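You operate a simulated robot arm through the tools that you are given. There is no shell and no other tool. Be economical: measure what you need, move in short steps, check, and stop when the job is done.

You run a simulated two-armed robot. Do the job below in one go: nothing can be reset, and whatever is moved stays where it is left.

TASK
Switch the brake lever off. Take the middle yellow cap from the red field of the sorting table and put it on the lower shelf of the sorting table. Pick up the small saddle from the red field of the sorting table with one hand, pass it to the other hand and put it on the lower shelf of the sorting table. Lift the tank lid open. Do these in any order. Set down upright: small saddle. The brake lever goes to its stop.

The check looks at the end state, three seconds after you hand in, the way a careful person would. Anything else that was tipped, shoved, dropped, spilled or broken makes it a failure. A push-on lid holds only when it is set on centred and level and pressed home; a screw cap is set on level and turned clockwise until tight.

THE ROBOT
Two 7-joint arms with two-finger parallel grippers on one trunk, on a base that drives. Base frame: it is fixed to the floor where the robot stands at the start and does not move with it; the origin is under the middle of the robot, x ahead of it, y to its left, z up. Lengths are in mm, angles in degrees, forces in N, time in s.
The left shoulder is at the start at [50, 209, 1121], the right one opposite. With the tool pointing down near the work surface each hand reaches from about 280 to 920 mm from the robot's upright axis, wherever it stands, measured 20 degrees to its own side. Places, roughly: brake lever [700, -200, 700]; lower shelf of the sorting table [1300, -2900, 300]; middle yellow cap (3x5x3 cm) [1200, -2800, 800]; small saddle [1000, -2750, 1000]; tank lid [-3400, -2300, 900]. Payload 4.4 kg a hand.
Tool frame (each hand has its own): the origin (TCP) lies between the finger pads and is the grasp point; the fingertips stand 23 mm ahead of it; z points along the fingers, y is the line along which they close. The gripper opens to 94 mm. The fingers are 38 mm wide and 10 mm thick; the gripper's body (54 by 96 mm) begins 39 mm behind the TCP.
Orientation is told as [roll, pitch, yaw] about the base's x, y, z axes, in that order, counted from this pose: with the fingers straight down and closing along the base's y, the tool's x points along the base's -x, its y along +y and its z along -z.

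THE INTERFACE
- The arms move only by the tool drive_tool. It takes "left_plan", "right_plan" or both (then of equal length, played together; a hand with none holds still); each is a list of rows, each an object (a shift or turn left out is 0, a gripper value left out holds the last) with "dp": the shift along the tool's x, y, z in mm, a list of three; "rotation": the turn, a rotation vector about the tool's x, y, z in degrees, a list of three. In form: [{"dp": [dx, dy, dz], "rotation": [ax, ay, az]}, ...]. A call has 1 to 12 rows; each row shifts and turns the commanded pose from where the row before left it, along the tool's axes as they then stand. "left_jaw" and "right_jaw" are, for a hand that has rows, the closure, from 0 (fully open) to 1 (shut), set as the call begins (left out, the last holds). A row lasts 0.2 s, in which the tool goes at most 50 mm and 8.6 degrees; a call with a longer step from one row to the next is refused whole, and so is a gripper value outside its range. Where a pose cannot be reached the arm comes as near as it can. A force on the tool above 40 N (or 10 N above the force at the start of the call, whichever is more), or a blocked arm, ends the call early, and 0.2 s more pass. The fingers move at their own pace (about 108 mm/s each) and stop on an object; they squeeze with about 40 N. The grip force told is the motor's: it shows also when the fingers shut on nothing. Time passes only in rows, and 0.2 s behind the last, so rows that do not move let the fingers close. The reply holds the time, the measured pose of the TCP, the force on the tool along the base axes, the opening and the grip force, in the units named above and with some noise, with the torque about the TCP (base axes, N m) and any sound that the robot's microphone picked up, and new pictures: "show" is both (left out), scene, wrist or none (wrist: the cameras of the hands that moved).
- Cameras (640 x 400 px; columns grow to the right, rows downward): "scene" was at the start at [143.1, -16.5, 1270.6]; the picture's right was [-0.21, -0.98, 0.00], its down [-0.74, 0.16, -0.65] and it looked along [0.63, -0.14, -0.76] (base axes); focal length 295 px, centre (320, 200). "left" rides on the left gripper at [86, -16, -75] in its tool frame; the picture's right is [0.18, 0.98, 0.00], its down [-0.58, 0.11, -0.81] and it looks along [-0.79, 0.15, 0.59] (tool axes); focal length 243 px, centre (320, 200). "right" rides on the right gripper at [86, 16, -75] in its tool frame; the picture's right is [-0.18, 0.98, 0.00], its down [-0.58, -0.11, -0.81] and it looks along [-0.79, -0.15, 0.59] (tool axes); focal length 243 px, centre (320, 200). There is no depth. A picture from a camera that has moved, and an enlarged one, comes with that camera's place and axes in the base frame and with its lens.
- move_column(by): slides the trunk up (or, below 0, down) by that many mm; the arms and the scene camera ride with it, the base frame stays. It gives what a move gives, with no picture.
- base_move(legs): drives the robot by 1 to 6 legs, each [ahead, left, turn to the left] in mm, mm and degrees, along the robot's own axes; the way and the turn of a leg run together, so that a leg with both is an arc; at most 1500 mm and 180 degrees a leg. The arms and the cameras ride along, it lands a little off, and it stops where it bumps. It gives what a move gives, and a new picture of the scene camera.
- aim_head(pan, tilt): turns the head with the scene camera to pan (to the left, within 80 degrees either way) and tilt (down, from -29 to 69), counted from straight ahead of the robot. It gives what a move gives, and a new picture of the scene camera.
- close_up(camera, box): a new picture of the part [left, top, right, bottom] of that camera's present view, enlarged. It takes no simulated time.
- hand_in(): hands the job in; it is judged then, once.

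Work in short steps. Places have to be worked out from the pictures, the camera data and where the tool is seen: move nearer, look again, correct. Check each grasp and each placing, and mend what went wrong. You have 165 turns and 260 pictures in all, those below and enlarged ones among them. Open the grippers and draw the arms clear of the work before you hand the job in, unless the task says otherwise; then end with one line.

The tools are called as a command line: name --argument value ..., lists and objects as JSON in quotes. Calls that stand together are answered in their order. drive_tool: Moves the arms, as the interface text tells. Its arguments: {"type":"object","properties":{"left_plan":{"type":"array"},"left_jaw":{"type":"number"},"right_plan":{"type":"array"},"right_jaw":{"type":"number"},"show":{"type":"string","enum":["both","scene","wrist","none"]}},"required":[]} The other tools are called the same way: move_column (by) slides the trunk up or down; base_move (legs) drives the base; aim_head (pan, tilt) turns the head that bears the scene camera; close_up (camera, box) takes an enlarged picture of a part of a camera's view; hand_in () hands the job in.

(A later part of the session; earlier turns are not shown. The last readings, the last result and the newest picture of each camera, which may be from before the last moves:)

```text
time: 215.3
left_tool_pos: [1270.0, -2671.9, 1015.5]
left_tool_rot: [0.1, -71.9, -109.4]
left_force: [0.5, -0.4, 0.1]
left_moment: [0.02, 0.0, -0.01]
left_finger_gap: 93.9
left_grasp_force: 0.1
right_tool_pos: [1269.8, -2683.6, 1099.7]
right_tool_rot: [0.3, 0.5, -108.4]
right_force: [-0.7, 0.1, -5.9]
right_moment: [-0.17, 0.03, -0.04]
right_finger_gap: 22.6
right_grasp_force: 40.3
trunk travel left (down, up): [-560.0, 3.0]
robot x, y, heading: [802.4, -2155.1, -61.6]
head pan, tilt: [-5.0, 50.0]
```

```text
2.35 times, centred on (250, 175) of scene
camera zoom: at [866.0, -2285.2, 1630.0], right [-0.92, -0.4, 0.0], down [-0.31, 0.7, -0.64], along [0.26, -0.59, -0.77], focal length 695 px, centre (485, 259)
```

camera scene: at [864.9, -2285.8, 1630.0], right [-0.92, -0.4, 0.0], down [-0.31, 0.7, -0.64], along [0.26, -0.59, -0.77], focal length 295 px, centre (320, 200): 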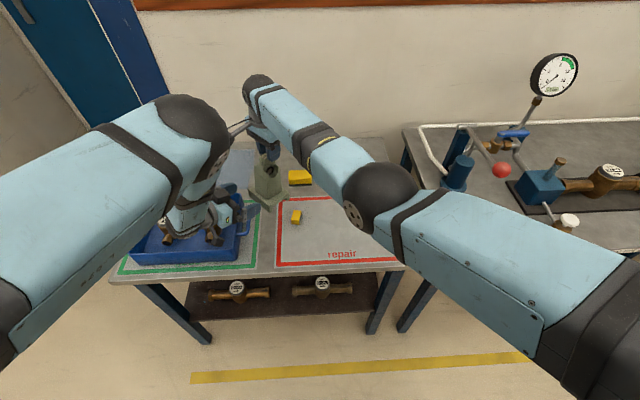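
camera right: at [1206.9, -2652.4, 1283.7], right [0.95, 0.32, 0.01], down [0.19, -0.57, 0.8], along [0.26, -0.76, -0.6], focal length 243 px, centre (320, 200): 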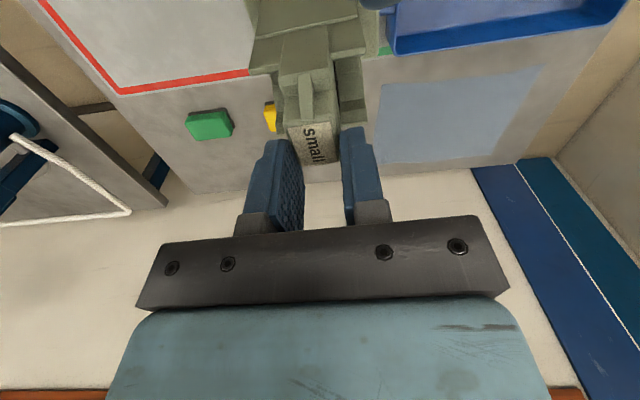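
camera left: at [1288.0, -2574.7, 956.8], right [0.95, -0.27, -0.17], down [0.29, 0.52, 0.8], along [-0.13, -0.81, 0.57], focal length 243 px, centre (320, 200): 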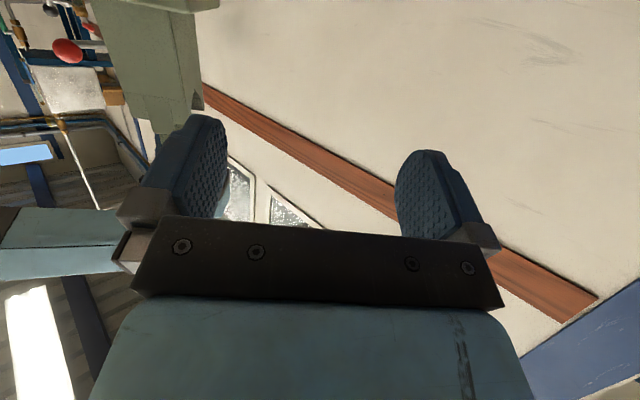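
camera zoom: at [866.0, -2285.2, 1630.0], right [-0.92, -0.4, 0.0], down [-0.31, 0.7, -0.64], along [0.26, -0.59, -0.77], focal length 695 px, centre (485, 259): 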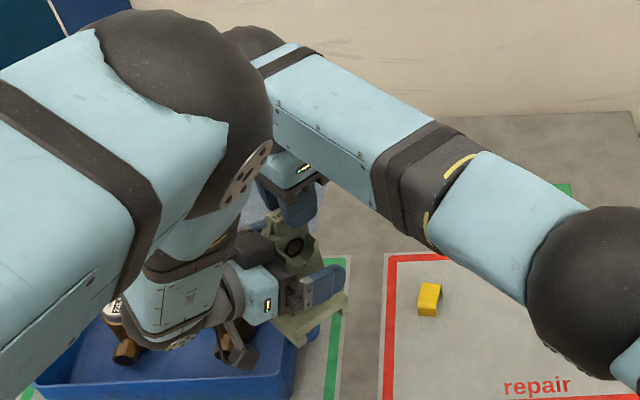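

The column is inside the left fingers, slightly off to +y. I shift 8 mm and close the left hand.

drive_tool --right_plan '[{"dp": [0, -8, 0]}, {}]' --show "none"

drive_tool --left_plan '[{}, {}, {}, {}]' --left_jaw 1 --show "wrist"

```text
time: 215.9
left_tool_pos: [1271.0, -2672.0, 1015.7]
left_tool_rot: [0.2, -72.0, -109.4]
left_force: [0.2, 0.6, 0.6]
left_moment: [0.0, 0.01, 0.05]
left_finger_gap: 94.1
left_grasp_force: 0.1
right_tool_pos: [1261.7, -2680.4, 1100.5]
right_tool_rot: [0.1, 0.4, -108.5]
right_force: [-0.2, -0.1, -4.5]
right_moment: [-0.15, 0.01, 0.0]
right_finger_gap: 22.5
right_grasp_force: 39.9
trunk travel left (down, up): [-560.0, 3.0]
robot x, y, heading: [800.4, -2156.3, -61.2]
head pan, tilt: [-5.0, 50.0]
```

```text
time: 216.9
left_tool_pos: [1266.4, -2672.3, 1014.9]
left_tool_rot: [-0.2, -72.0, -109.4]
left_force: [-11.6, 4.3, 3.7]
left_moment: [-0.24, -0.99, 0.82]
left_finger_gap: 56.4
left_grasp_force: 39.9
right_tool_pos: [1262.0, -2683.6, 1100.6]
right_tool_rot: [0.5, 0.5, -108.7]
right_force: [10.7, -3.8, -8.4]
right_moment: [-0.3, 0.16, -1.01]
right_finger_gap: 22.9
right_grasp_force: 40.0
trunk travel left (down, up): [-560.0, 3.0]
robot x, y, heading: [799.9, -2157.8, -61.4]
head pan, tilt: [-5.0, 50.0]
stopped in row 4 (right hand): the force on the tool passed its limit at 41 N (the readings are from after the stop); the commanded pose is now the measured one
camera left: at [1285.3, -2574.4, 955.4], right [0.95, -0.28, -0.18], down [0.3, 0.52, 0.8], along [-0.13, -0.81, 0.57], focal length 243 px, centre (320, 200)
```

left: 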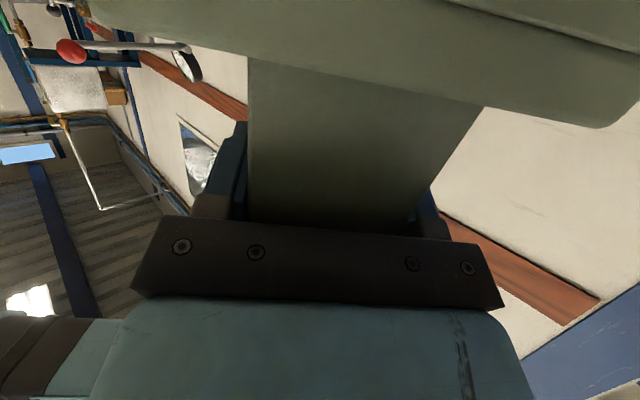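

The left hand grips the column (56 mm). I release the right hand and lift it off.

drive_tool --right_plan '[{}, {}, {"dp": [0, 0, -25]}, {"dp": [0, 0, -40]}, {"dp": [0, 0, -40]}, {"dp": [0, 0, -40]}, {}]' --right_jaw 0.3 --show "scene"

close_up --camera "left" --box '[0, 0, 640, 400]'

```text
time: 218.5
left_tool_pos: [1267.4, -2671.2, 1014.4]
left_tool_rot: [-0.2, -72.1, -109.3]
left_force: [0.3, -0.6, 0.2]
left_moment: [-0.05, 0.06, -0.01]
left_finger_gap: 55.9
left_grasp_force: 40.6
right_tool_pos: [1263.3, -2680.5, 1247.8]
right_tool_rot: [0.4, 0.4, -108.6]
right_force: [-0.2, -0.3, -0.1]
right_moment: [-0.01, -0.02, 0.02]
right_finger_gap: 65.8
right_grasp_force: 0.1
trunk travel left (down, up): [-560.0, 3.0]
robot x, y, heading: [804.0, -2150.2, -61.0]
head pan, tilt: [-5.0, 50.0]
camera scene: at [866.1, -2285.6, 1629.9], right [-0.92, -0.4, 0.0], down [-0.31, 0.7, -0.64], along [0.26, -0.59, -0.77], focal length 295 px, centre (320, 200)
```

scene: 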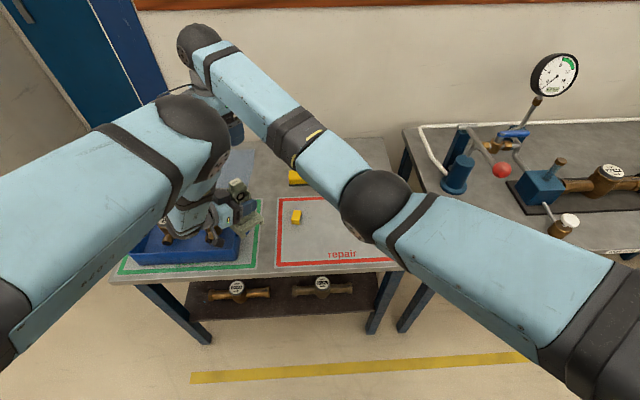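

```text
1.00 times, centred on (320, 200) of left (not enlarged: the box is as wide or as high as the picture)
camera zoom: at [1286.5, -2574.6, 955.6], right [0.95, -0.27, -0.18], down [0.3, 0.52, 0.8], along [-0.13, -0.81, 0.57], focal length 243 px, centre (320, 200)
```

zoom: 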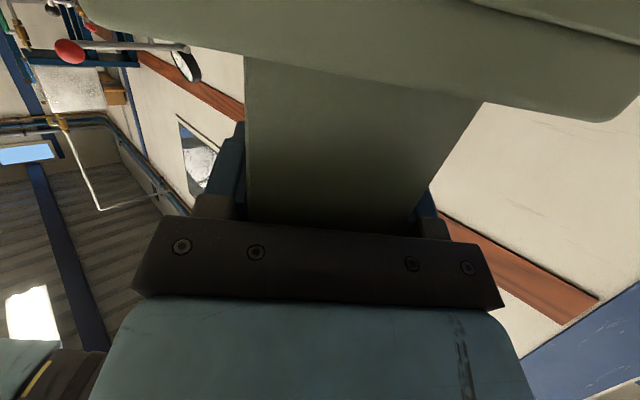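

The pass is complete; the left hand holds the saddle. I move the right hand away and draw the left hand back and up a little, testing whether it can yaw toward straight ahead (16°).

drive_tool --right_plan '[{"dp": [-14, -44, 0]}, {"dp": [-14, -44, 0]}, {"dp": [-14, -44, 0]}, {"dp": [-14, -44, 0]}, {"dp": [-14, -44, 0]}, {"dp": [-14, -44, 0]}, {"dp": [-14, -44, 0]}, {"dp": [-14, -44, 0]}, {"dp": [-14, -44, 0]}, {"rotation": [0, 0, -8]}, {"rotation": [0, 0, -8]}, {}]' --left_plan '[{}, {}, {"dp": [-10, 6, -33]}, {"dp": [-10, 6, -33]}, {"dp": [-10, 6, -33]}, {"dp": [-10, 6, -33]}, {}, {"rotation": [-7.6, 0, -2.5]}, {"rotation": [-7.6, 0, -2.5]}, {}, {}, {}]' --show "scene"

```text
time: 221.1
left_tool_pos: [1332.6, -2572.1, 1094.4]
left_tool_rot: [-0.3, -72.0, -93.3]
left_force: [0.0, 0.4, -5.4]
left_moment: [-0.09, 0.01, -0.03]
left_finger_gap: 56.0
left_grasp_force: 39.8
left hand out of reach, approached as far as the arm can: row 9
right_tool_pos: [843.4, -2676.0, 1243.2]
right_tool_rot: [0.5, 0.3, -92.5]
right_force: [-0.1, -0.7, 0.8]
right_moment: [0.0, 0.0, -0.01]
right_finger_gap: 65.8
right_grasp_force: 0.0
trunk travel left (down, up): [-560.0, 3.0]
robot x, y, heading: [801.6, -2151.9, -61.4]
head pan, tilt: [-5.0, 50.0]
camera scene: at [865.4, -2284.8, 1630.1], right [-0.92, -0.4, 0.0], down [-0.31, 0.7, -0.64], along [0.26, -0.59, -0.77], focal length 295 px, centre (320, 200)
```

scene: 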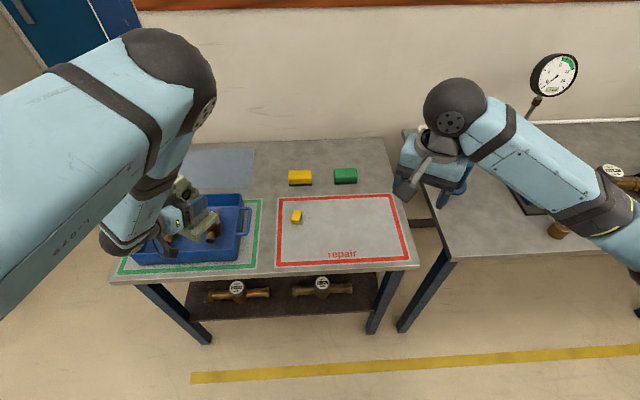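

The left hand carries the saddle well. I back away from the table by 350 mm and lower the trunk fully to work at shelf height.

base_move --legs '[[-350, 0, 0]]'

move_column --by -555

aim_head --pan 0 --tilt 35

```text
time: 223.4
left_tool_pos: [1163.6, -2262.3, 1094.3]
left_tool_rot: [-0.5, -72.0, -93.1]
left_force: [0.5, -0.3, -5.1]
left_moment: [-0.07, 0.03, -0.01]
left_finger_gap: 56.2
left_grasp_force: 40.3
right_tool_pos: [672.2, -2366.0, 1242.0]
right_tool_rot: [0.4, 0.3, -92.6]
right_force: [0.6, -0.5, 0.4]
right_moment: [-0.04, -0.02, -0.02]
right_finger_gap: 65.7
right_grasp_force: 0.1
trunk travel left (down, up): [-560.0, 3.0]
robot x, y, heading: [631.8, -1842.2, -61.3]
head pan, tilt: [-5.0, 50.0]
camera scene: at [696.1, -1974.0, 1629.8], right [-0.92, -0.4, 0.0], down [-0.31, 0.7, -0.64], along [0.26, -0.59, -0.77], focal length 295 px, centre (320, 200)
```

scene: 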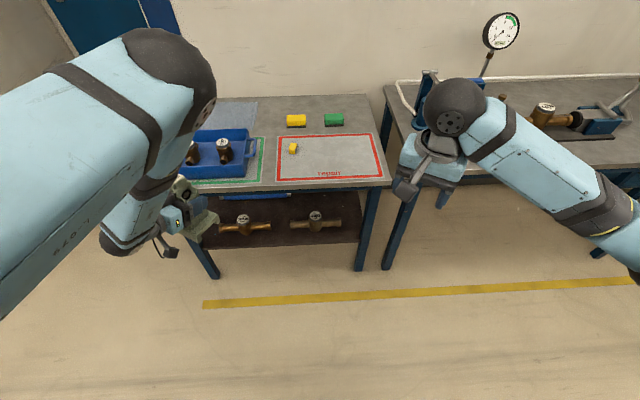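

```text
refused: -555 is not a number from -400 to 400
```

```text
time: 224.2
left_tool_pos: [1162.5, -2262.0, 1093.8]
left_tool_rot: [-0.5, -72.1, -93.2]
left_force: [-0.5, -0.4, -5.2]
left_moment: [0.0, 0.01, 0.01]
left_finger_gap: 56.0
left_grasp_force: 39.5
right_tool_pos: [671.9, -2364.3, 1243.5]
right_tool_rot: [0.5, 0.3, -92.6]
right_force: [0.4, 0.2, -0.5]
right_moment: [0.0, 0.0, 0.0]
right_finger_gap: 65.9
right_grasp_force: 0.0
trunk travel left (down, up): [-560.0, 3.0]
robot x, y, heading: [633.6, -1838.0, -61.5]
head pan, tilt: [0.0, 35.0]
camera scene: at [706.5, -1979.2, 1651.8], right [-0.88, -0.48, 0.0], down [-0.27, 0.5, -0.82], along [0.39, -0.72, -0.57], focal length 295 px, centre (320, 200)
```

scene: 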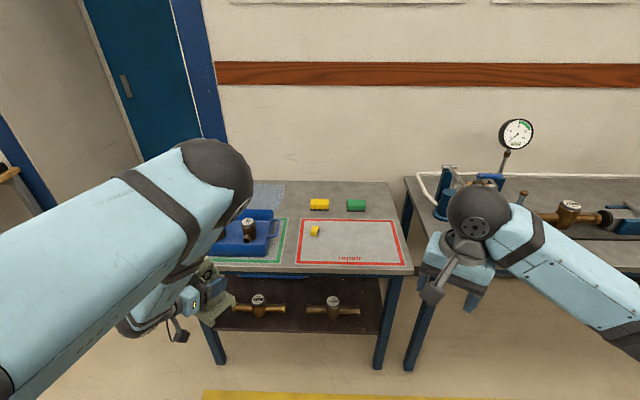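

Lowering the trunk in two steps.

move_column --by -400

move_column --by -155

aim_head --pan 0 --tilt 30

```text
time: 228.0
left_tool_pos: [1162.4, -2261.5, 694.0]
left_tool_rot: [-0.4, -72.0, -93.3]
left_force: [-0.3, -0.9, -5.0]
left_moment: [-0.03, 0.02, 0.0]
left_finger_gap: 55.7
left_grasp_force: 40.1
right_tool_pos: [671.2, -2365.0, 844.0]
right_tool_rot: [0.6, 0.3, -92.6]
right_force: [0.1, 0.0, -0.8]
right_moment: [-0.01, 0.01, 0.01]
right_finger_gap: 66.1
right_grasp_force: 0.0
trunk travel left (down, up): [-160.0, 403.0]
robot x, y, heading: [635.0, -1842.7, -61.3]
head pan, tilt: [0.0, 35.0]
```

```text
time: 229.8
left_tool_pos: [1161.7, -2261.3, 538.3]
left_tool_rot: [-0.3, -71.9, -93.3]
left_force: [0.4, 0.4, -5.6]
left_moment: [-0.03, 0.0, -0.03]
left_finger_gap: 55.7
left_grasp_force: 39.7
right_tool_pos: [672.1, -2364.3, 688.1]
right_tool_rot: [0.5, 0.3, -92.7]
right_force: [-1.2, 0.7, -0.2]
right_moment: [0.02, -0.01, -0.01]
right_finger_gap: 65.7
right_grasp_force: 0.1
trunk travel left (down, up): [-5.0, 558.0]
robot x, y, heading: [633.8, -1842.3, -61.2]
head pan, tilt: [0.0, 35.0]
```

```text
time: 230.5
left_tool_pos: [1161.9, -2261.8, 538.2]
left_tool_rot: [-0.4, -71.9, -93.2]
left_force: [-0.2, -0.8, -5.7]
left_moment: [-0.06, 0.01, 0.02]
left_finger_gap: 56.1
left_grasp_force: 39.8
right_tool_pos: [672.5, -2365.2, 686.8]
right_tool_rot: [0.5, 0.3, -92.6]
right_force: [0.1, -0.6, 0.3]
right_moment: [-0.02, 0.0, 0.01]
right_finger_gap: 66.0
right_grasp_force: 0.0
trunk travel left (down, up): [-5.0, 558.0]
robot x, y, heading: [627.0, -1842.8, -61.2]
head pan, tilt: [0.0, 30.0]
camera scene: at [707.7, -1981.7, 1104.5], right [-0.88, -0.48, 0.0], down [-0.24, 0.44, -0.87], along [0.41, -0.76, -0.5], focal length 295 px, centre (320, 200)
```

scene: 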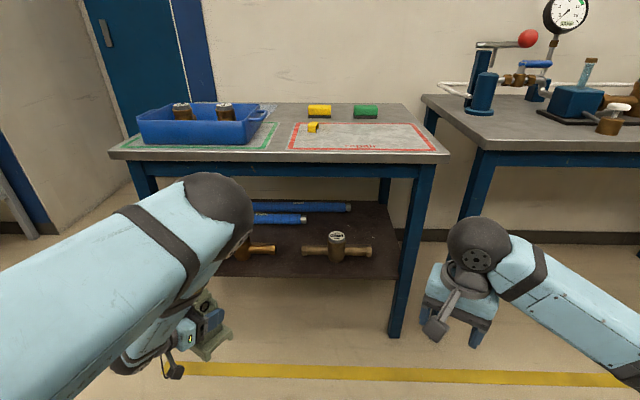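

I have a clear view of the lower shelf. I zoom in to measure it.

close_up --camera "scene" --box '[230, 160, 450, 300]'

close_up --camera "scene" --box '[150, 270, 290, 390]'

```text
2.86 times, centred on (340, 230) of scene
camera zoom: at [707.7, -1981.7, 1104.5], right [-0.88, -0.48, 0.0], down [-0.24, 0.44, -0.87], along [0.41, -0.76, -0.5], focal length 844 px, centre (263, 114)
```

zoom: 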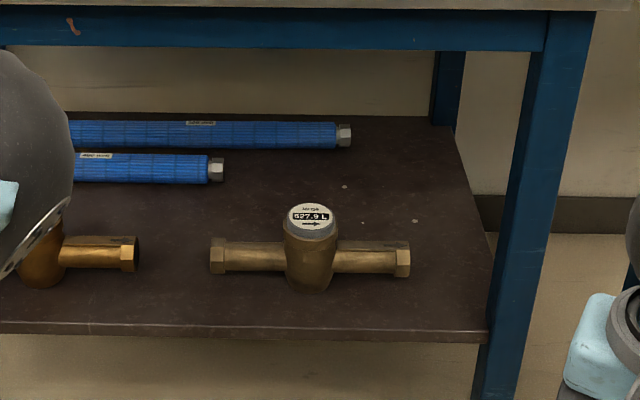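

```text
3.33 times, centred on (220, 330) of scene
camera zoom: at [707.7, -1981.7, 1104.5], right [-0.88, -0.48, 0.0], down [-0.24, 0.44, -0.87], along [0.41, -0.76, -0.5], focal length 984 px, centre (653, -233)
```

zoom: 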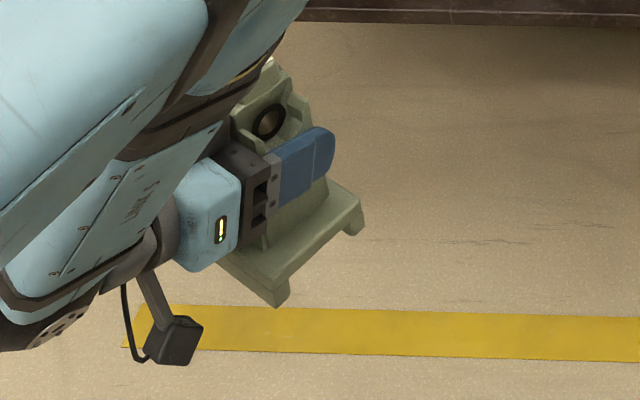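

Shelf surface measured at z about 370. The free spot is in front of the gap between the two valves: base centre about [1191,-2632]. I test turning the left hand straight toward the shelf (+31°).

drive_tool --left_plan '[{"rotation": [-7.4, 0, -2.4]}, {"rotation": [-7.4, 0, -2.4]}, {"rotation": [-7.4, 0, -2.4]}, {"rotation": [-7.4, 0, -2.4]}, {}]' --show "scene"

```text
time: 231.7
left_tool_pos: [1238.0, -2248.2, 517.5]
left_tool_rot: [-0.6, -72.0, -62.0]
left_force: [-0.7, -0.8, -6.3]
left_moment: [-0.06, -0.08, 0.0]
left_finger_gap: 55.7
left_grasp_force: 40.2
left hand out of reach, approached as far as the arm can: row 1, 2, 3, 4
right_tool_pos: [672.9, -2364.5, 688.2]
right_tool_rot: [0.4, 0.3, -92.8]
right_force: [0.4, -0.4, 0.0]
right_moment: [0.01, -0.02, 0.01]
right_finger_gap: 65.8
right_grasp_force: 0.0
trunk travel left (down, up): [-5.0, 558.0]
robot x, y, heading: [630.0, -1840.7, -61.2]
head pan, tilt: [0.0, 30.0]
camera scene: at [707.8, -1981.7, 1104.5], right [-0.88, -0.48, 0.0], down [-0.24, 0.44, -0.87], along [0.41, -0.76, -0.5], focal length 295 px, centre (320, 200)
```

scene: 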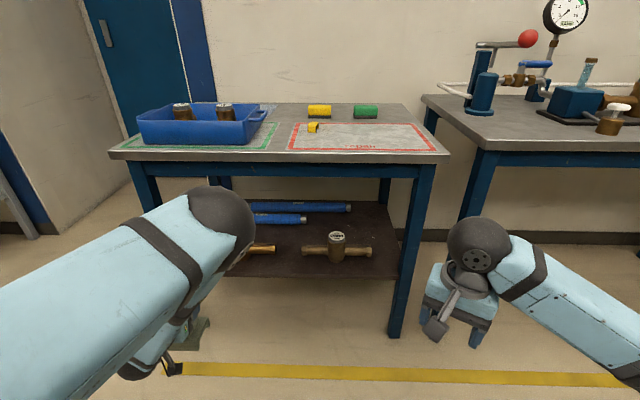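

The left hand now points squarely at the shelf (yaw -62°). I retract the right hand a bit, then use the base to strafe right and approach part way.

drive_tool --right_plan '[{"dp": [32, -19, 0]}, {"dp": [32, -19, 0]}, {"dp": [32, -19, 0]}, {"dp": [32, -19, 0]}, {}]' --show "none"

base_move --legs '[[0, -226, 0], [200, 0, 0]]'

aim_head --pan 20 --tilt 45

```text
time: 232.9
left_tool_pos: [1238.3, -2248.0, 518.3]
left_tool_rot: [-0.4, -72.1, -62.1]
left_force: [-0.7, 0.0, -5.8]
left_moment: [-0.04, 0.0, 0.01]
left_finger_gap: 56.0
left_grasp_force: 40.2
right_tool_pos: [604.1, -2234.0, 689.9]
right_tool_rot: [0.5, 0.3, -92.7]
right_force: [0.6, -0.4, 0.0]
right_moment: [0.01, 0.03, 0.02]
right_finger_gap: 65.9
right_grasp_force: 0.1
trunk travel left (down, up): [-5.0, 558.0]
robot x, y, heading: [627.8, -1842.1, -61.5]
head pan, tilt: [0.0, 30.0]
```

```text
time: 236.6
left_tool_pos: [1133.8, -2525.1, 518.9]
left_tool_rot: [-0.5, -72.0, -61.7]
left_force: [-0.6, 0.1, -5.8]
left_moment: [-0.04, -0.03, -0.01]
left_finger_gap: 56.0
left_grasp_force: 39.6
right_tool_pos: [500.3, -2513.2, 689.6]
right_tool_rot: [0.6, 0.2, -92.3]
right_force: [-0.6, -0.1, 0.0]
right_moment: [-0.03, 0.01, -0.01]
right_finger_gap: 66.0
right_grasp_force: 0.1
trunk travel left (down, up): [-5.0, 558.0]
robot x, y, heading: [528.5, -2123.2, -61.1]
head pan, tilt: [0.0, 30.0]
camera scene: at [602.2, -2260.3, 1104.5], right [-0.88, -0.48, 0.0], down [-0.24, 0.44, -0.87], along [0.42, -0.76, -0.5], focal length 295 px, centre (320, 200)
```

scene: 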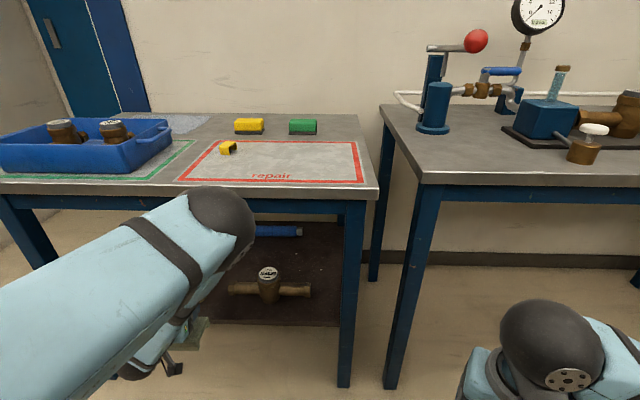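

```text
time: 237.5
left_tool_pos: [1134.0, -2524.1, 518.5]
left_tool_rot: [-0.4, -72.0, -61.8]
left_force: [0.6, 0.2, -6.5]
left_moment: [-0.05, -0.01, -0.01]
left_finger_gap: 55.9
left_grasp_force: 40.3
right_tool_pos: [501.1, -2512.7, 689.3]
right_tool_rot: [0.4, 0.3, -92.4]
right_force: [0.5, 0.2, -0.7]
right_moment: [-0.02, 0.02, 0.01]
right_finger_gap: 65.9
right_grasp_force: 0.1
trunk travel left (down, up): [-5.0, 558.0]
robot x, y, heading: [520.5, -2123.1, -61.3]
head pan, tilt: [20.0, 45.0]
camera scene: at [619.6, -2234.5, 1082.0], right [-0.66, -0.75, 0.0], down [-0.53, 0.47, -0.71], along [0.53, -0.47, -0.71], focal length 295 px, centre (320, 200)
```

scene: 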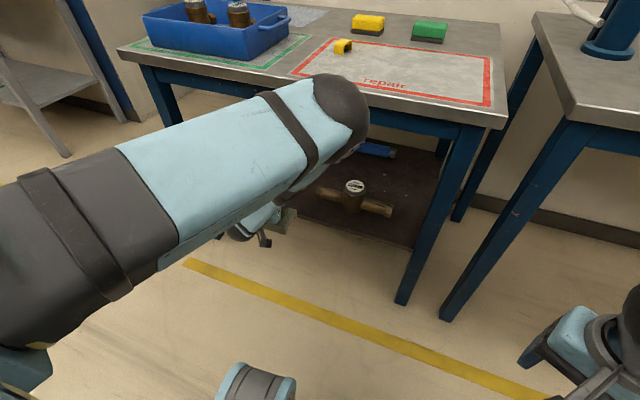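

The wrist and elbow are well clear of the table. The saddle is at the right lateral position, about 110 mm short. I lower it 45 mm first, still outside the shelf.

drive_tool --left_plan '[{"dp": [14.3, 0, 4.6]}, {"dp": [14.3, 0, 4.6]}, {"dp": [14.3, 0, 4.6]}, {}]' --show "wrist"

close_up --camera "scene" --box '[220, 130, 440, 290]'

```text
time: 238.5
left_tool_pos: [1132.6, -2524.0, 472.9]
left_tool_rot: [-0.5, -72.1, -61.9]
left_force: [0.8, -1.0, -6.2]
left_moment: [-0.07, -0.07, -0.02]
left_finger_gap: 55.6
left_grasp_force: 40.3
right_tool_pos: [500.2, -2513.9, 689.6]
right_tool_rot: [0.5, 0.3, -92.4]
right_force: [-0.8, 0.5, -0.2]
right_moment: [-0.04, 0.0, -0.02]
right_finger_gap: 65.7
right_grasp_force: 0.0
trunk travel left (down, up): [-5.0, 558.0]
robot x, y, heading: [524.8, -2126.1, -61.1]
head pan, tilt: [20.0, 45.0]
camera left: at [1073.2, -2445.0, 413.7], right [0.84, 0.51, -0.18], down [-0.17, 0.57, 0.8], along [0.51, -0.65, 0.57], focal length 243 px, centre (320, 200)
```

left: 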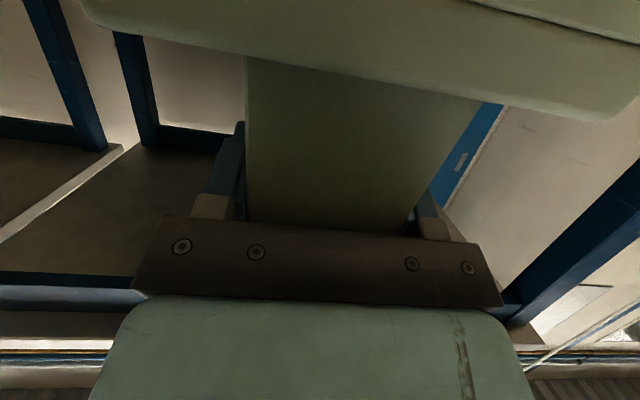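

```text
2.50 times, centred on (330, 210) of scene
camera zoom: at [619.7, -2234.5, 1081.9], right [-0.66, -0.75, 0.0], down [-0.53, 0.47, -0.71], along [0.53, -0.46, -0.71], focal length 738 px, centre (295, 175)
```

zoom: 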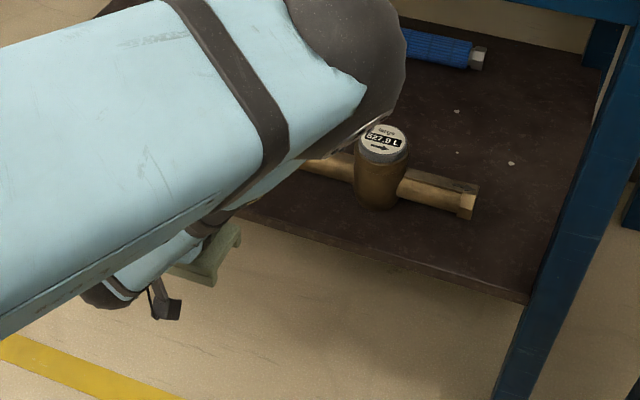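

The estimated base height is uncertain (visually it could be lower), so I raise 25 mm for safety and then drive forward 105 mm.

drive_tool --left_plan '[{"dp": [-12, 0, -3.9]}, {"dp": [-12, 0, -3.9]}, {}]' --show "none"

base_move --legs '[[60, 0, 0]]'

aim_head --pan 40 --tilt 50

```text
time: 239.3
left_tool_pos: [1132.0, -2523.4, 499.0]
left_tool_rot: [-0.4, -72.1, -61.9]
left_force: [0.2, -1.4, -6.4]
left_moment: [-0.09, -0.03, 0.01]
left_finger_gap: 55.9
left_grasp_force: 39.6
right_tool_pos: [500.3, -2513.9, 689.0]
right_tool_rot: [0.5, 0.3, -92.3]
right_force: [1.5, 0.3, 0.9]
right_moment: [0.02, -0.03, -0.04]
right_finger_gap: 65.9
right_grasp_force: 0.1
trunk travel left (down, up): [-5.0, 558.0]
robot x, y, heading: [525.8, -2122.4, -61.0]
head pan, tilt: [20.0, 45.0]
```

```text
time: 240.2
left_tool_pos: [1161.4, -2574.6, 498.2]
left_tool_rot: [-0.5, -71.9, -61.8]
left_force: [0.1, -0.1, -6.5]
left_moment: [-0.07, -0.04, -0.02]
left_finger_gap: 55.6
left_grasp_force: 39.6
right_tool_pos: [529.8, -2565.5, 689.3]
right_tool_rot: [0.5, 0.4, -92.3]
right_force: [0.2, 0.1, 0.3]
right_moment: [-0.02, 0.02, -0.02]
right_finger_gap: 65.7
right_grasp_force: 0.0
trunk travel left (down, up): [-5.0, 558.0]
robot x, y, heading: [555.9, -2173.7, -61.2]
head pan, tilt: [20.0, 45.0]
camera scene: at [648.5, -2286.2, 1081.8], right [-0.66, -0.75, 0.0], down [-0.53, 0.46, -0.71], along [0.53, -0.46, -0.71], focal length 295 px, centre (320, 200)
```

scene: 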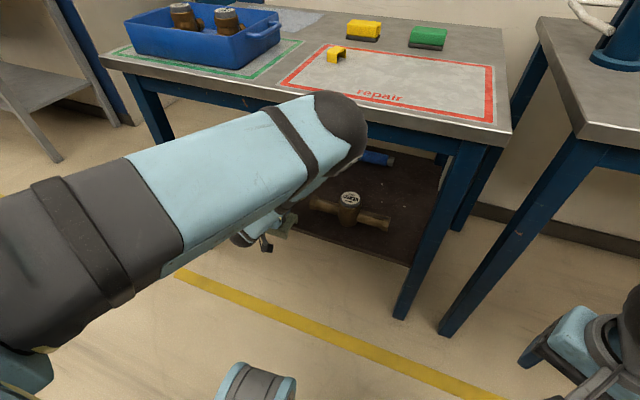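

```text
time: 241.1
left_tool_pos: [1161.9, -2575.3, 497.6]
left_tool_rot: [-0.5, -72.0, -61.8]
left_force: [0.9, -0.5, -6.6]
left_moment: [-0.1, -0.01, 0.01]
left_finger_gap: 56.0
left_grasp_force: 39.7
right_tool_pos: [529.7, -2565.7, 689.8]
right_tool_rot: [0.5, 0.2, -92.3]
right_force: [0.0, -0.5, 0.6]
right_moment: [0.02, -0.02, 0.02]
right_finger_gap: 65.7
right_grasp_force: 0.1
trunk travel left (down, up): [-5.0, 558.0]
robot x, y, heading: [549.0, -2172.4, -61.1]
head pan, tilt: [40.0, 50.0]
camera scene: at [658.9, -2260.4, 1075.0], right [-0.36, -0.93, 0.0], down [-0.71, 0.28, -0.64], along [0.6, -0.23, -0.77], focal length 295 px, centre (320, 200)
```

scene: 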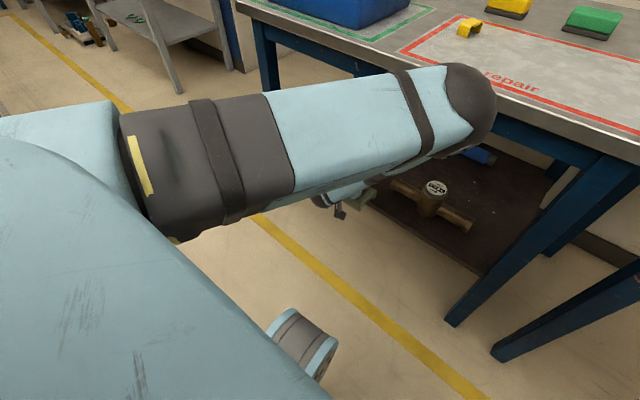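

Position is on line (along 390 mm, 52 mm to go). I drive forward 50 mm.

base_move --legs '[[50, 0, 0]]'

close_up --camera "scene" --box '[280, 130, 520, 290]'

close_up --camera "left" --box '[0, 0, 640, 400]'

```text
time: 242.0
left_tool_pos: [1183.6, -2620.0, 496.6]
left_tool_rot: [-0.5, -71.8, -61.8]
left_force: [0.3, 0.4, -5.9]
left_moment: [-0.08, 0.0, 0.01]
left_finger_gap: 55.7
left_grasp_force: 39.8
right_tool_pos: [552.3, -2608.8, 688.8]
right_tool_rot: [0.4, 0.3, -92.4]
right_force: [0.2, 0.0, -0.4]
right_moment: [0.0, 0.02, 0.03]
right_finger_gap: 65.9
right_grasp_force: 0.1
trunk travel left (down, up): [-5.0, 558.0]
robot x, y, heading: [576.2, -2215.8, -61.0]
head pan, tilt: [40.0, 50.0]
camera scene: at [683.1, -2304.5, 1074.9], right [-0.36, -0.93, 0.0], down [-0.71, 0.28, -0.64], along [0.6, -0.23, -0.77], focal length 295 px, centre (320, 200)
```

scene: 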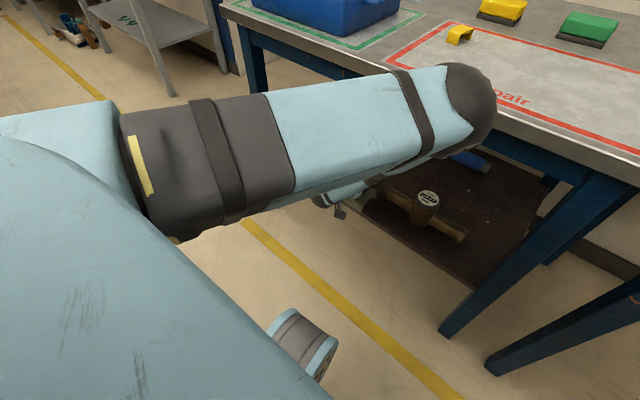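

```text
2.50 times, centred on (400, 210) of scene
camera zoom: at [683.1, -2304.5, 1074.9], right [-0.36, -0.93, 0.0], down [-0.71, 0.28, -0.64], along [0.6, -0.23, -0.77], focal length 738 px, centre (120, 175)
```

zoom: 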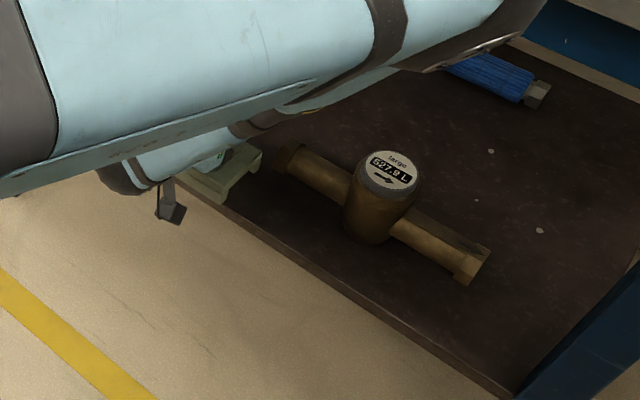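

```text
1.00 times, centred on (320, 200) of left (not enlarged: the box is as wide or as high as the picture)
camera zoom: at [1126.0, -2540.4, 438.9], right [0.84, 0.51, -0.18], down [-0.17, 0.57, 0.8], along [0.51, -0.65, 0.57], focal length 243 px, centre (320, 200)
```

zoom: 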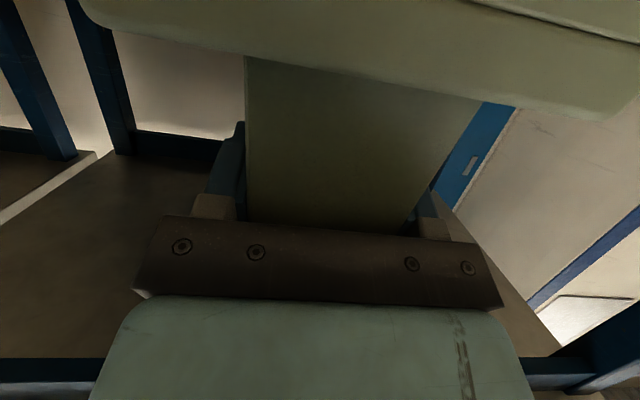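

The saddle is over its spot: its right corner clears the valve end. I lower it gently until contact.

drive_tool --left_plan '[{"dp": [7.6, 0, 2.5]}, {"dp": [7.6, 0, 2.5]}, {"dp": [3.8, 0, 1.2]}, {"dp": [3.8, 0, 1.2]}, {"dp": [3.8, 0, 1.2]}, {}]' --show "none"

close_up --camera "scene" --box '[300, 150, 420, 230]'

```text
time: 243.4
left_tool_pos: [1183.3, -2621.0, 469.9]
left_tool_rot: [-0.5, -71.9, -61.8]
left_force: [-0.6, -0.1, -6.1]
left_moment: [-0.05, -0.04, 0.01]
left_finger_gap: 55.8
left_grasp_force: 40.0
right_tool_pos: [553.4, -2608.2, 688.8]
right_tool_rot: [0.5, 0.2, -92.4]
right_force: [0.1, -1.0, -0.1]
right_moment: [-0.01, 0.0, -0.01]
right_finger_gap: 65.7
right_grasp_force: 0.0
trunk travel left (down, up): [-5.0, 558.0]
robot x, y, heading: [578.7, -2218.9, -61.1]
head pan, tilt: [40.0, 50.0]
```

```text
5.00 times, centred on (360, 190) of scene
camera zoom: at [683.0, -2304.4, 1075.0], right [-0.36, -0.93, 0.0], down [-0.71, 0.28, -0.64], along [0.6, -0.23, -0.77], focal length 1477 px, centre (120, 250)
```

zoom: 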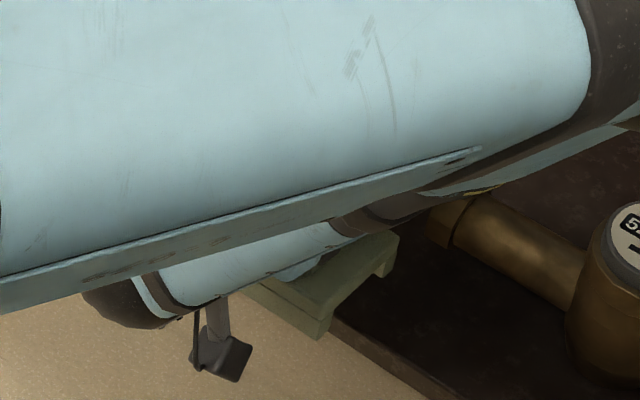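

The view shows the base's near edge would overhang the shelf front by about 10–20 mm. I move 22 mm further in and look again.

drive_tool --left_plan '[{"dp": [-3.4, 0, 10.5]}, {"dp": [-3.4, 0, 10.5]}, {}]' --show "none"

close_up --camera "scene" --box '[330, 160, 430, 230]'

```text
time: 244.2
left_tool_pos: [1192.6, -2639.6, 469.7]
left_tool_rot: [-0.5, -71.9, -61.8]
left_force: [0.1, 0.4, -6.2]
left_moment: [-0.06, -0.01, 0.02]
left_finger_gap: 56.0
left_grasp_force: 40.3
right_tool_pos: [552.7, -2607.7, 689.5]
right_tool_rot: [0.5, 0.3, -92.4]
right_force: [0.6, -0.7, 0.2]
right_moment: [-0.01, 0.0, -0.04]
right_finger_gap: 65.5
right_grasp_force: 0.0
trunk travel left (down, up): [-5.0, 558.0]
robot x, y, heading: [578.5, -2219.9, -61.3]
head pan, tilt: [40.0, 50.0]
```

```text
5.71 times, centred on (380, 195) of scene
camera zoom: at [683.0, -2304.4, 1075.0], right [-0.36, -0.93, 0.0], down [-0.71, 0.28, -0.64], along [0.6, -0.23, -0.77], focal length 1688 px, centre (-23, 229)
```

zoom: 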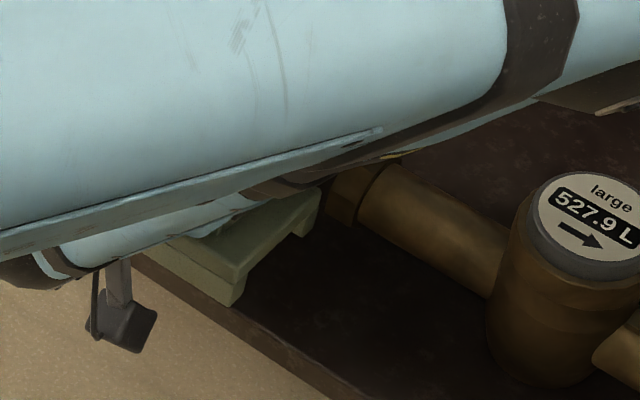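

Better: the near corner is now inside the shelf edge and clears the valve. I lower in small steps to contact.

drive_tool --left_plan '[{"dp": [3.8, 0, 1.2]}, {"dp": [2.9, 0, 0.9]}, {"dp": [2.9, 0, 0.9]}, {}]' --show "none"

close_up --camera "scene" --box '[330, 160, 430, 230]'

```text
time: 245.2
left_tool_pos: [1194.9, -2638.8, 459.1]
left_tool_rot: [-0.4, -72.0, -61.8]
left_force: [-0.3, -0.1, -5.8]
left_moment: [-0.07, -0.03, 0.03]
left_finger_gap: 55.8
left_grasp_force: 39.5
right_tool_pos: [554.1, -2608.2, 688.8]
right_tool_rot: [0.4, 0.3, -92.4]
right_force: [-0.2, 0.2, -0.6]
right_moment: [0.02, 0.02, -0.02]
right_finger_gap: 66.0
right_grasp_force: 0.1
trunk travel left (down, up): [-5.0, 558.0]
robot x, y, heading: [579.4, -2218.4, -61.3]
head pan, tilt: [40.0, 50.0]
```

```text
5.71 times, centred on (380, 195) of scene
camera zoom: at [683.0, -2304.4, 1075.0], right [-0.36, -0.93, 0.0], down [-0.71, 0.28, -0.64], along [0.6, -0.23, -0.77], focal length 1688 px, centre (-23, 229)
```

zoom: 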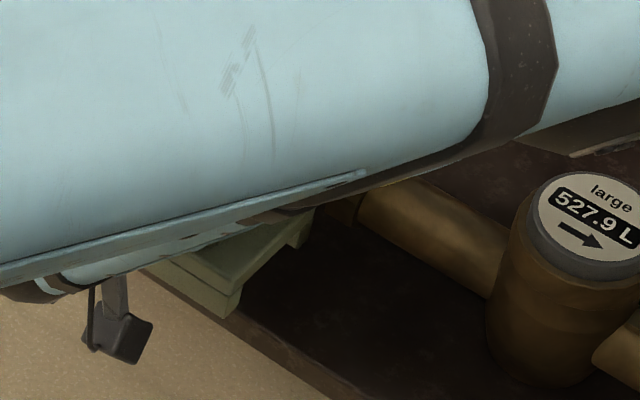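

No contact yet and the corner is close to the edge line. I go 7 mm further in, and keep lowering.

drive_tool --left_plan '[{"dp": [-2.2, -3, 6.7]}, {"dp": [3.8, 0, 1.2]}, {"dp": [2.9, 0, 0.9]}, {"dp": [2.9, 0, 0.9]}, {}]' --show "none"

close_up --camera "scene" --box '[330, 160, 430, 230]'

```text
time: 246.4
left_tool_pos: [1195.6, -2645.6, 450.8]
left_tool_rot: [-0.5, -71.9, -61.8]
left_force: [0.3, -0.1, -5.8]
left_moment: [-0.07, -0.03, 0.0]
left_finger_gap: 56.1
left_grasp_force: 40.0
right_tool_pos: [553.7, -2609.7, 688.7]
right_tool_rot: [0.5, 0.3, -92.5]
right_force: [0.2, 0.4, 0.1]
right_moment: [-0.03, 0.0, -0.02]
right_finger_gap: 65.7
right_grasp_force: 0.1
trunk travel left (down, up): [-5.0, 558.0]
robot x, y, heading: [577.9, -2216.6, -61.4]
head pan, tilt: [40.0, 50.0]
```

```text
5.71 times, centred on (380, 195) of scene
camera zoom: at [683.0, -2304.4, 1075.0], right [-0.36, -0.93, 0.0], down [-0.71, 0.28, -0.64], along [0.6, -0.23, -0.77], focal length 1688 px, centre (-23, 229)
```

zoom: 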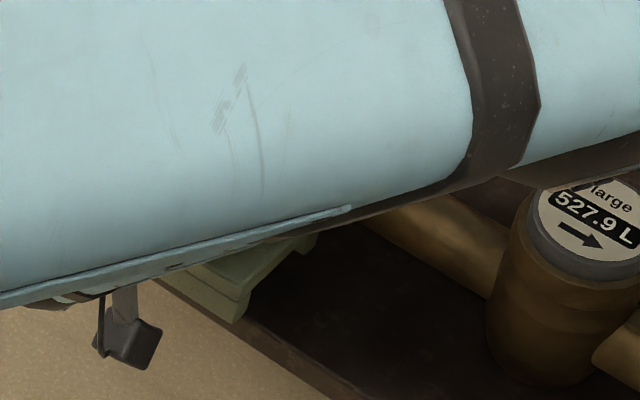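

Still hanging free at z 451. I keep lowering in 3 mm steps until the weight comes off.

drive_tool --left_plan '[{"dp": [1.8, 0, 3.9]}, {"dp": [2.9, 0, 0.9]}, {"dp": [2.9, 0, 0.9]}, {"dp": [2.9, 0, 0.9]}, {}]' --show "none"

close_up --camera "scene" --box '[330, 160, 430, 230]'

```text
time: 247.6
left_tool_pos: [1197.2, -2649.7, 438.3]
left_tool_rot: [-0.5, -71.9, -61.8]
left_force: [0.6, 0.5, -6.0]
left_moment: [-0.02, -0.01, -0.01]
left_finger_gap: 55.8
left_grasp_force: 39.9
right_tool_pos: [553.2, -2609.7, 688.6]
right_tool_rot: [0.6, 0.2, -92.5]
right_force: [0.7, 0.0, 0.6]
right_moment: [0.0, 0.0, -0.02]
right_finger_gap: 65.8
right_grasp_force: 0.1
trunk travel left (down, up): [-5.0, 558.0]
robot x, y, heading: [579.7, -2219.1, -61.2]
head pan, tilt: [40.0, 50.0]
```

```text
5.71 times, centred on (380, 195) of scene
camera zoom: at [683.0, -2304.4, 1075.0], right [-0.36, -0.93, 0.0], down [-0.71, 0.28, -0.64], along [0.6, -0.23, -0.77], focal length 1688 px, centre (-23, 229)
```

zoom: 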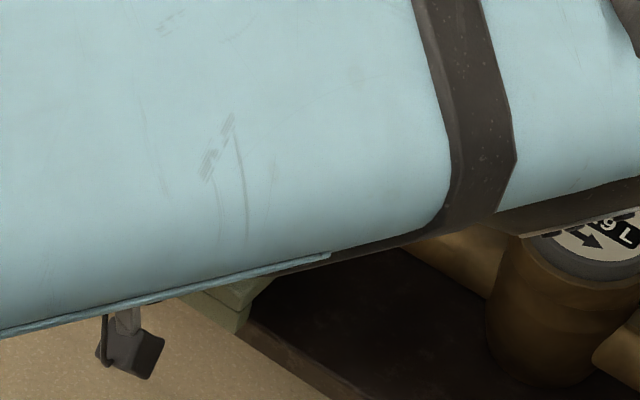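

The shelf is evidently nearer z 338, so the base bottom must be just above it. I shift 10 mm further in and 4 mm left, then lower in 2 mm steps.

drive_tool --left_plan '[{"dp": [-4, 4, 4]}, {"dp": [-1.5, 0, 4.8]}, {"dp": [2.5, 0, 0.8]}, {"dp": [2, 0, 0.6]}, {"dp": [2, 0, 0.6]}, {"dp": [2, 0, 0.6]}, {}]' --show "none"

close_up --camera "scene" --box '[330, 170, 430, 240]'

```text
time: 249.2
left_tool_pos: [1203.7, -2655.4, 431.0]
left_tool_rot: [-0.4, -71.9, -61.8]
left_force: [0.1, -0.8, -5.7]
left_moment: [-0.08, -0.03, 0.0]
left_finger_gap: 55.8
left_grasp_force: 40.6
right_tool_pos: [552.9, -2608.8, 689.8]
right_tool_rot: [0.4, 0.3, -92.4]
right_force: [-0.7, -0.5, -0.7]
right_moment: [0.0, -0.01, 0.02]
right_finger_gap: 65.9
right_grasp_force: 0.2
trunk travel left (down, up): [-5.0, 558.0]
robot x, y, heading: [577.3, -2214.8, -61.0]
head pan, tilt: [40.0, 50.0]
```

```text
5.71 times, centred on (380, 205) of scene
camera zoom: at [683.0, -2304.4, 1075.0], right [-0.36, -0.93, 0.0], down [-0.71, 0.28, -0.64], along [0.6, -0.23, -0.77], focal length 1688 px, centre (-23, 171)
```

zoom: 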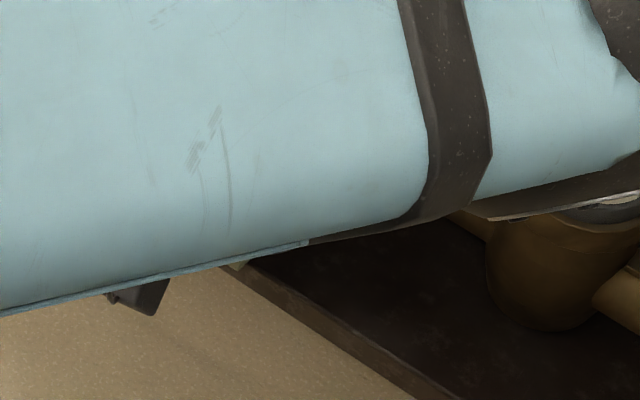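

The forearm blocks my view. I turn the right hand to use its wrist camera as a side view of the shelf.

drive_tool --right_plan '[{"rotation": [0, 0, -8]}, {"rotation": [0, 0, -8]}, {"rotation": [0, 0, -8]}, {"rotation": [0, 0, -8]}, {"rotation": [0, 0, -8]}, {"rotation": [0, 0, -8]}, {"rotation": [0, 0, -8]}, {"rotation": [0, 0, -8], "dp": [0, 0, 30]}, {"rotation": [0, 0, -8], "dp": [0, 0, 40]}, {"rotation": [0, 0, -8], "dp": [0, 0, 40]}, {"dp": [0, 0, 40]}, {}]' --show "wrist"

```text
time: 251.8
left_tool_pos: [1204.0, -2654.9, 431.4]
left_tool_rot: [-0.4, -71.9, -61.8]
left_force: [0.1, -0.6, -5.9]
left_moment: [-0.06, -0.03, 0.0]
left_finger_gap: 56.0
left_grasp_force: 39.9
right_tool_pos: [552.9, -2604.2, 539.8]
right_tool_rot: [0.4, -0.4, -12.4]
right_force: [-0.8, -0.3, 0.3]
right_moment: [-0.01, 0.01, 0.0]
right_finger_gap: 66.1
right_grasp_force: 0.0
trunk travel left (down, up): [-5.0, 558.0]
robot x, y, heading: [578.8, -2219.1, -60.9]
head pan, tilt: [40.0, 50.0]
camera right: at [471.9, -2567.4, 613.4], right [0.39, 0.92, 0.01], down [0.54, -0.23, 0.81], along [0.75, -0.31, -0.59], focal length 243 px, centre (320, 200)
```

right: 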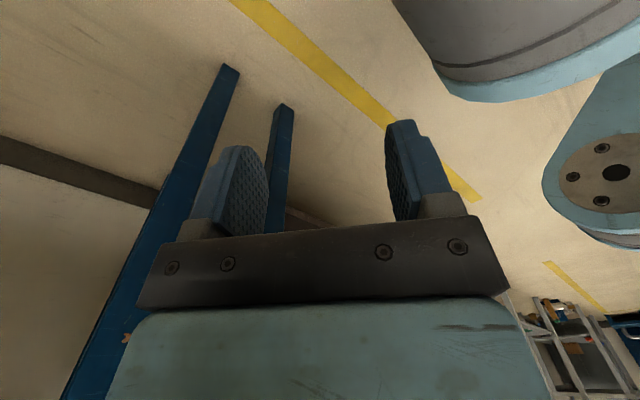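

The gripper body hides the shelf; I pitch the right hand up and yaw a bit more.

drive_tool --right_plan '[{"rotation": [0, 0, -8]}, {"rotation": [0, 0, -8]}, {"rotation": [0, -8, 0]}, {"rotation": [0, -8, 0]}, {"rotation": [0, -8, 0]}, {"rotation": [0, -8, 0]}, {}]' --show "wrist"

```text
time: 253.4
left_tool_pos: [1203.6, -2654.9, 430.5]
left_tool_rot: [-0.6, -71.9, -61.8]
left_force: [-0.4, 0.5, -6.1]
left_moment: [-0.03, -0.01, -0.01]
left_finger_gap: 56.0
left_grasp_force: 39.8
right_tool_pos: [554.4, -2608.8, 539.4]
right_tool_rot: [0.3, -32.6, 3.4]
right_force: [0.7, -0.1, 0.0]
right_moment: [-0.02, 0.02, -0.02]
right_finger_gap: 65.8
right_grasp_force: 0.1
trunk travel left (down, up): [-5.0, 558.0]
robot x, y, heading: [581.6, -2217.7, -61.0]
head pan, tilt: [40.0, 50.0]
camera right: at [439.7, -2597.1, 555.5], right [0.09, 0.99, 0.1], down [0.06, -0.11, 0.99], along [0.99, -0.09, -0.07], focal length 243 px, centre (320, 200)
```

right: 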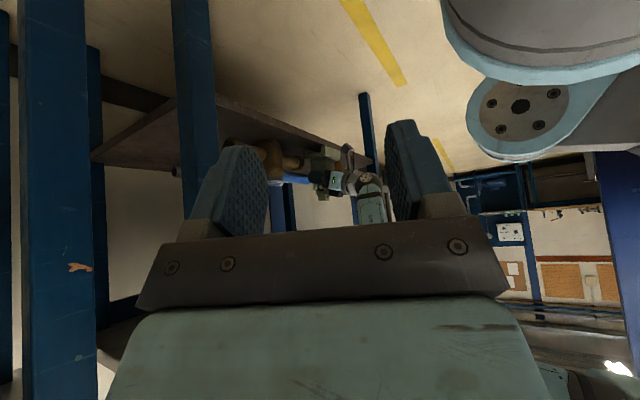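

Excellent side view between the fingers; I zoom in.

close_up --camera "right" --box '[240, 120, 400, 220]'

```text
4.00 times, centred on (320, 170) of right
camera zoom: at [439.7, -2597.1, 555.5], right [0.09, 0.99, 0.1], down [0.06, -0.11, 0.99], along [0.99, -0.09, -0.07], focal length 970 px, centre (320, 320)
```

zoom: 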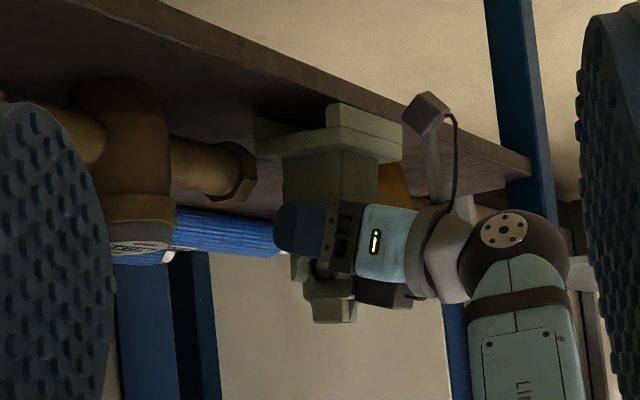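

The side view shows the base almost at the shelf surface, near edge just inside the lip and clear of the valve nut. I continue lowering in 2 mm steps.

drive_tool --left_plan '[{"dp": [1.9, 0, 0.6]}, {"dp": [1.9, 0, 0.6]}, {"dp": [1.9, 0, 0.6]}, {"dp": [1.9, 0, 0.6]}, {}]' --show "none"

close_up --camera "right" --box '[240, 120, 400, 220]'

```text
time: 254.6
left_tool_pos: [1203.7, -2656.6, 429.0]
left_tool_rot: [0.0, -72.4, -62.3]
left_force: [-2.9, 7.4, 30.8]
left_moment: [-0.3, -0.04, -0.02]
left_finger_gap: 56.0
left_grasp_force: 39.9
right_tool_pos: [551.6, -2607.5, 540.4]
right_tool_rot: [0.0, -32.7, 3.5]
right_force: [-0.1, -0.2, 0.9]
right_moment: [0.03, -0.01, -0.01]
right_finger_gap: 65.9
right_grasp_force: 0.0
trunk travel left (down, up): [-5.0, 558.0]
robot x, y, heading: [578.2, -2218.7, -61.2]
head pan, tilt: [40.0, 50.0]
```

```text
4.00 times, centred on (320, 170) of right
camera zoom: at [438.8, -2596.3, 556.5], right [0.09, 0.99, 0.1], down [0.06, -0.11, 0.99], along [0.99, -0.09, -0.07], focal length 970 px, centre (320, 320)
```

zoom: 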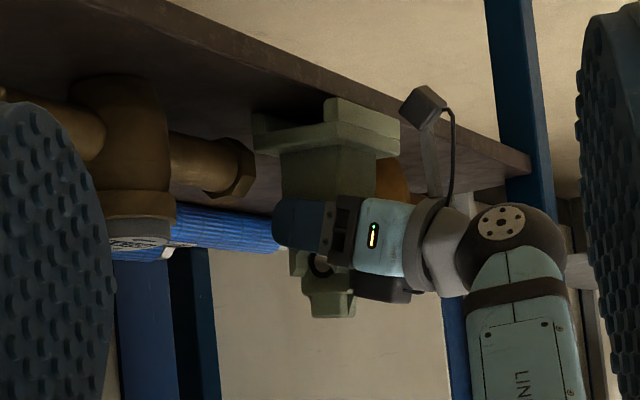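

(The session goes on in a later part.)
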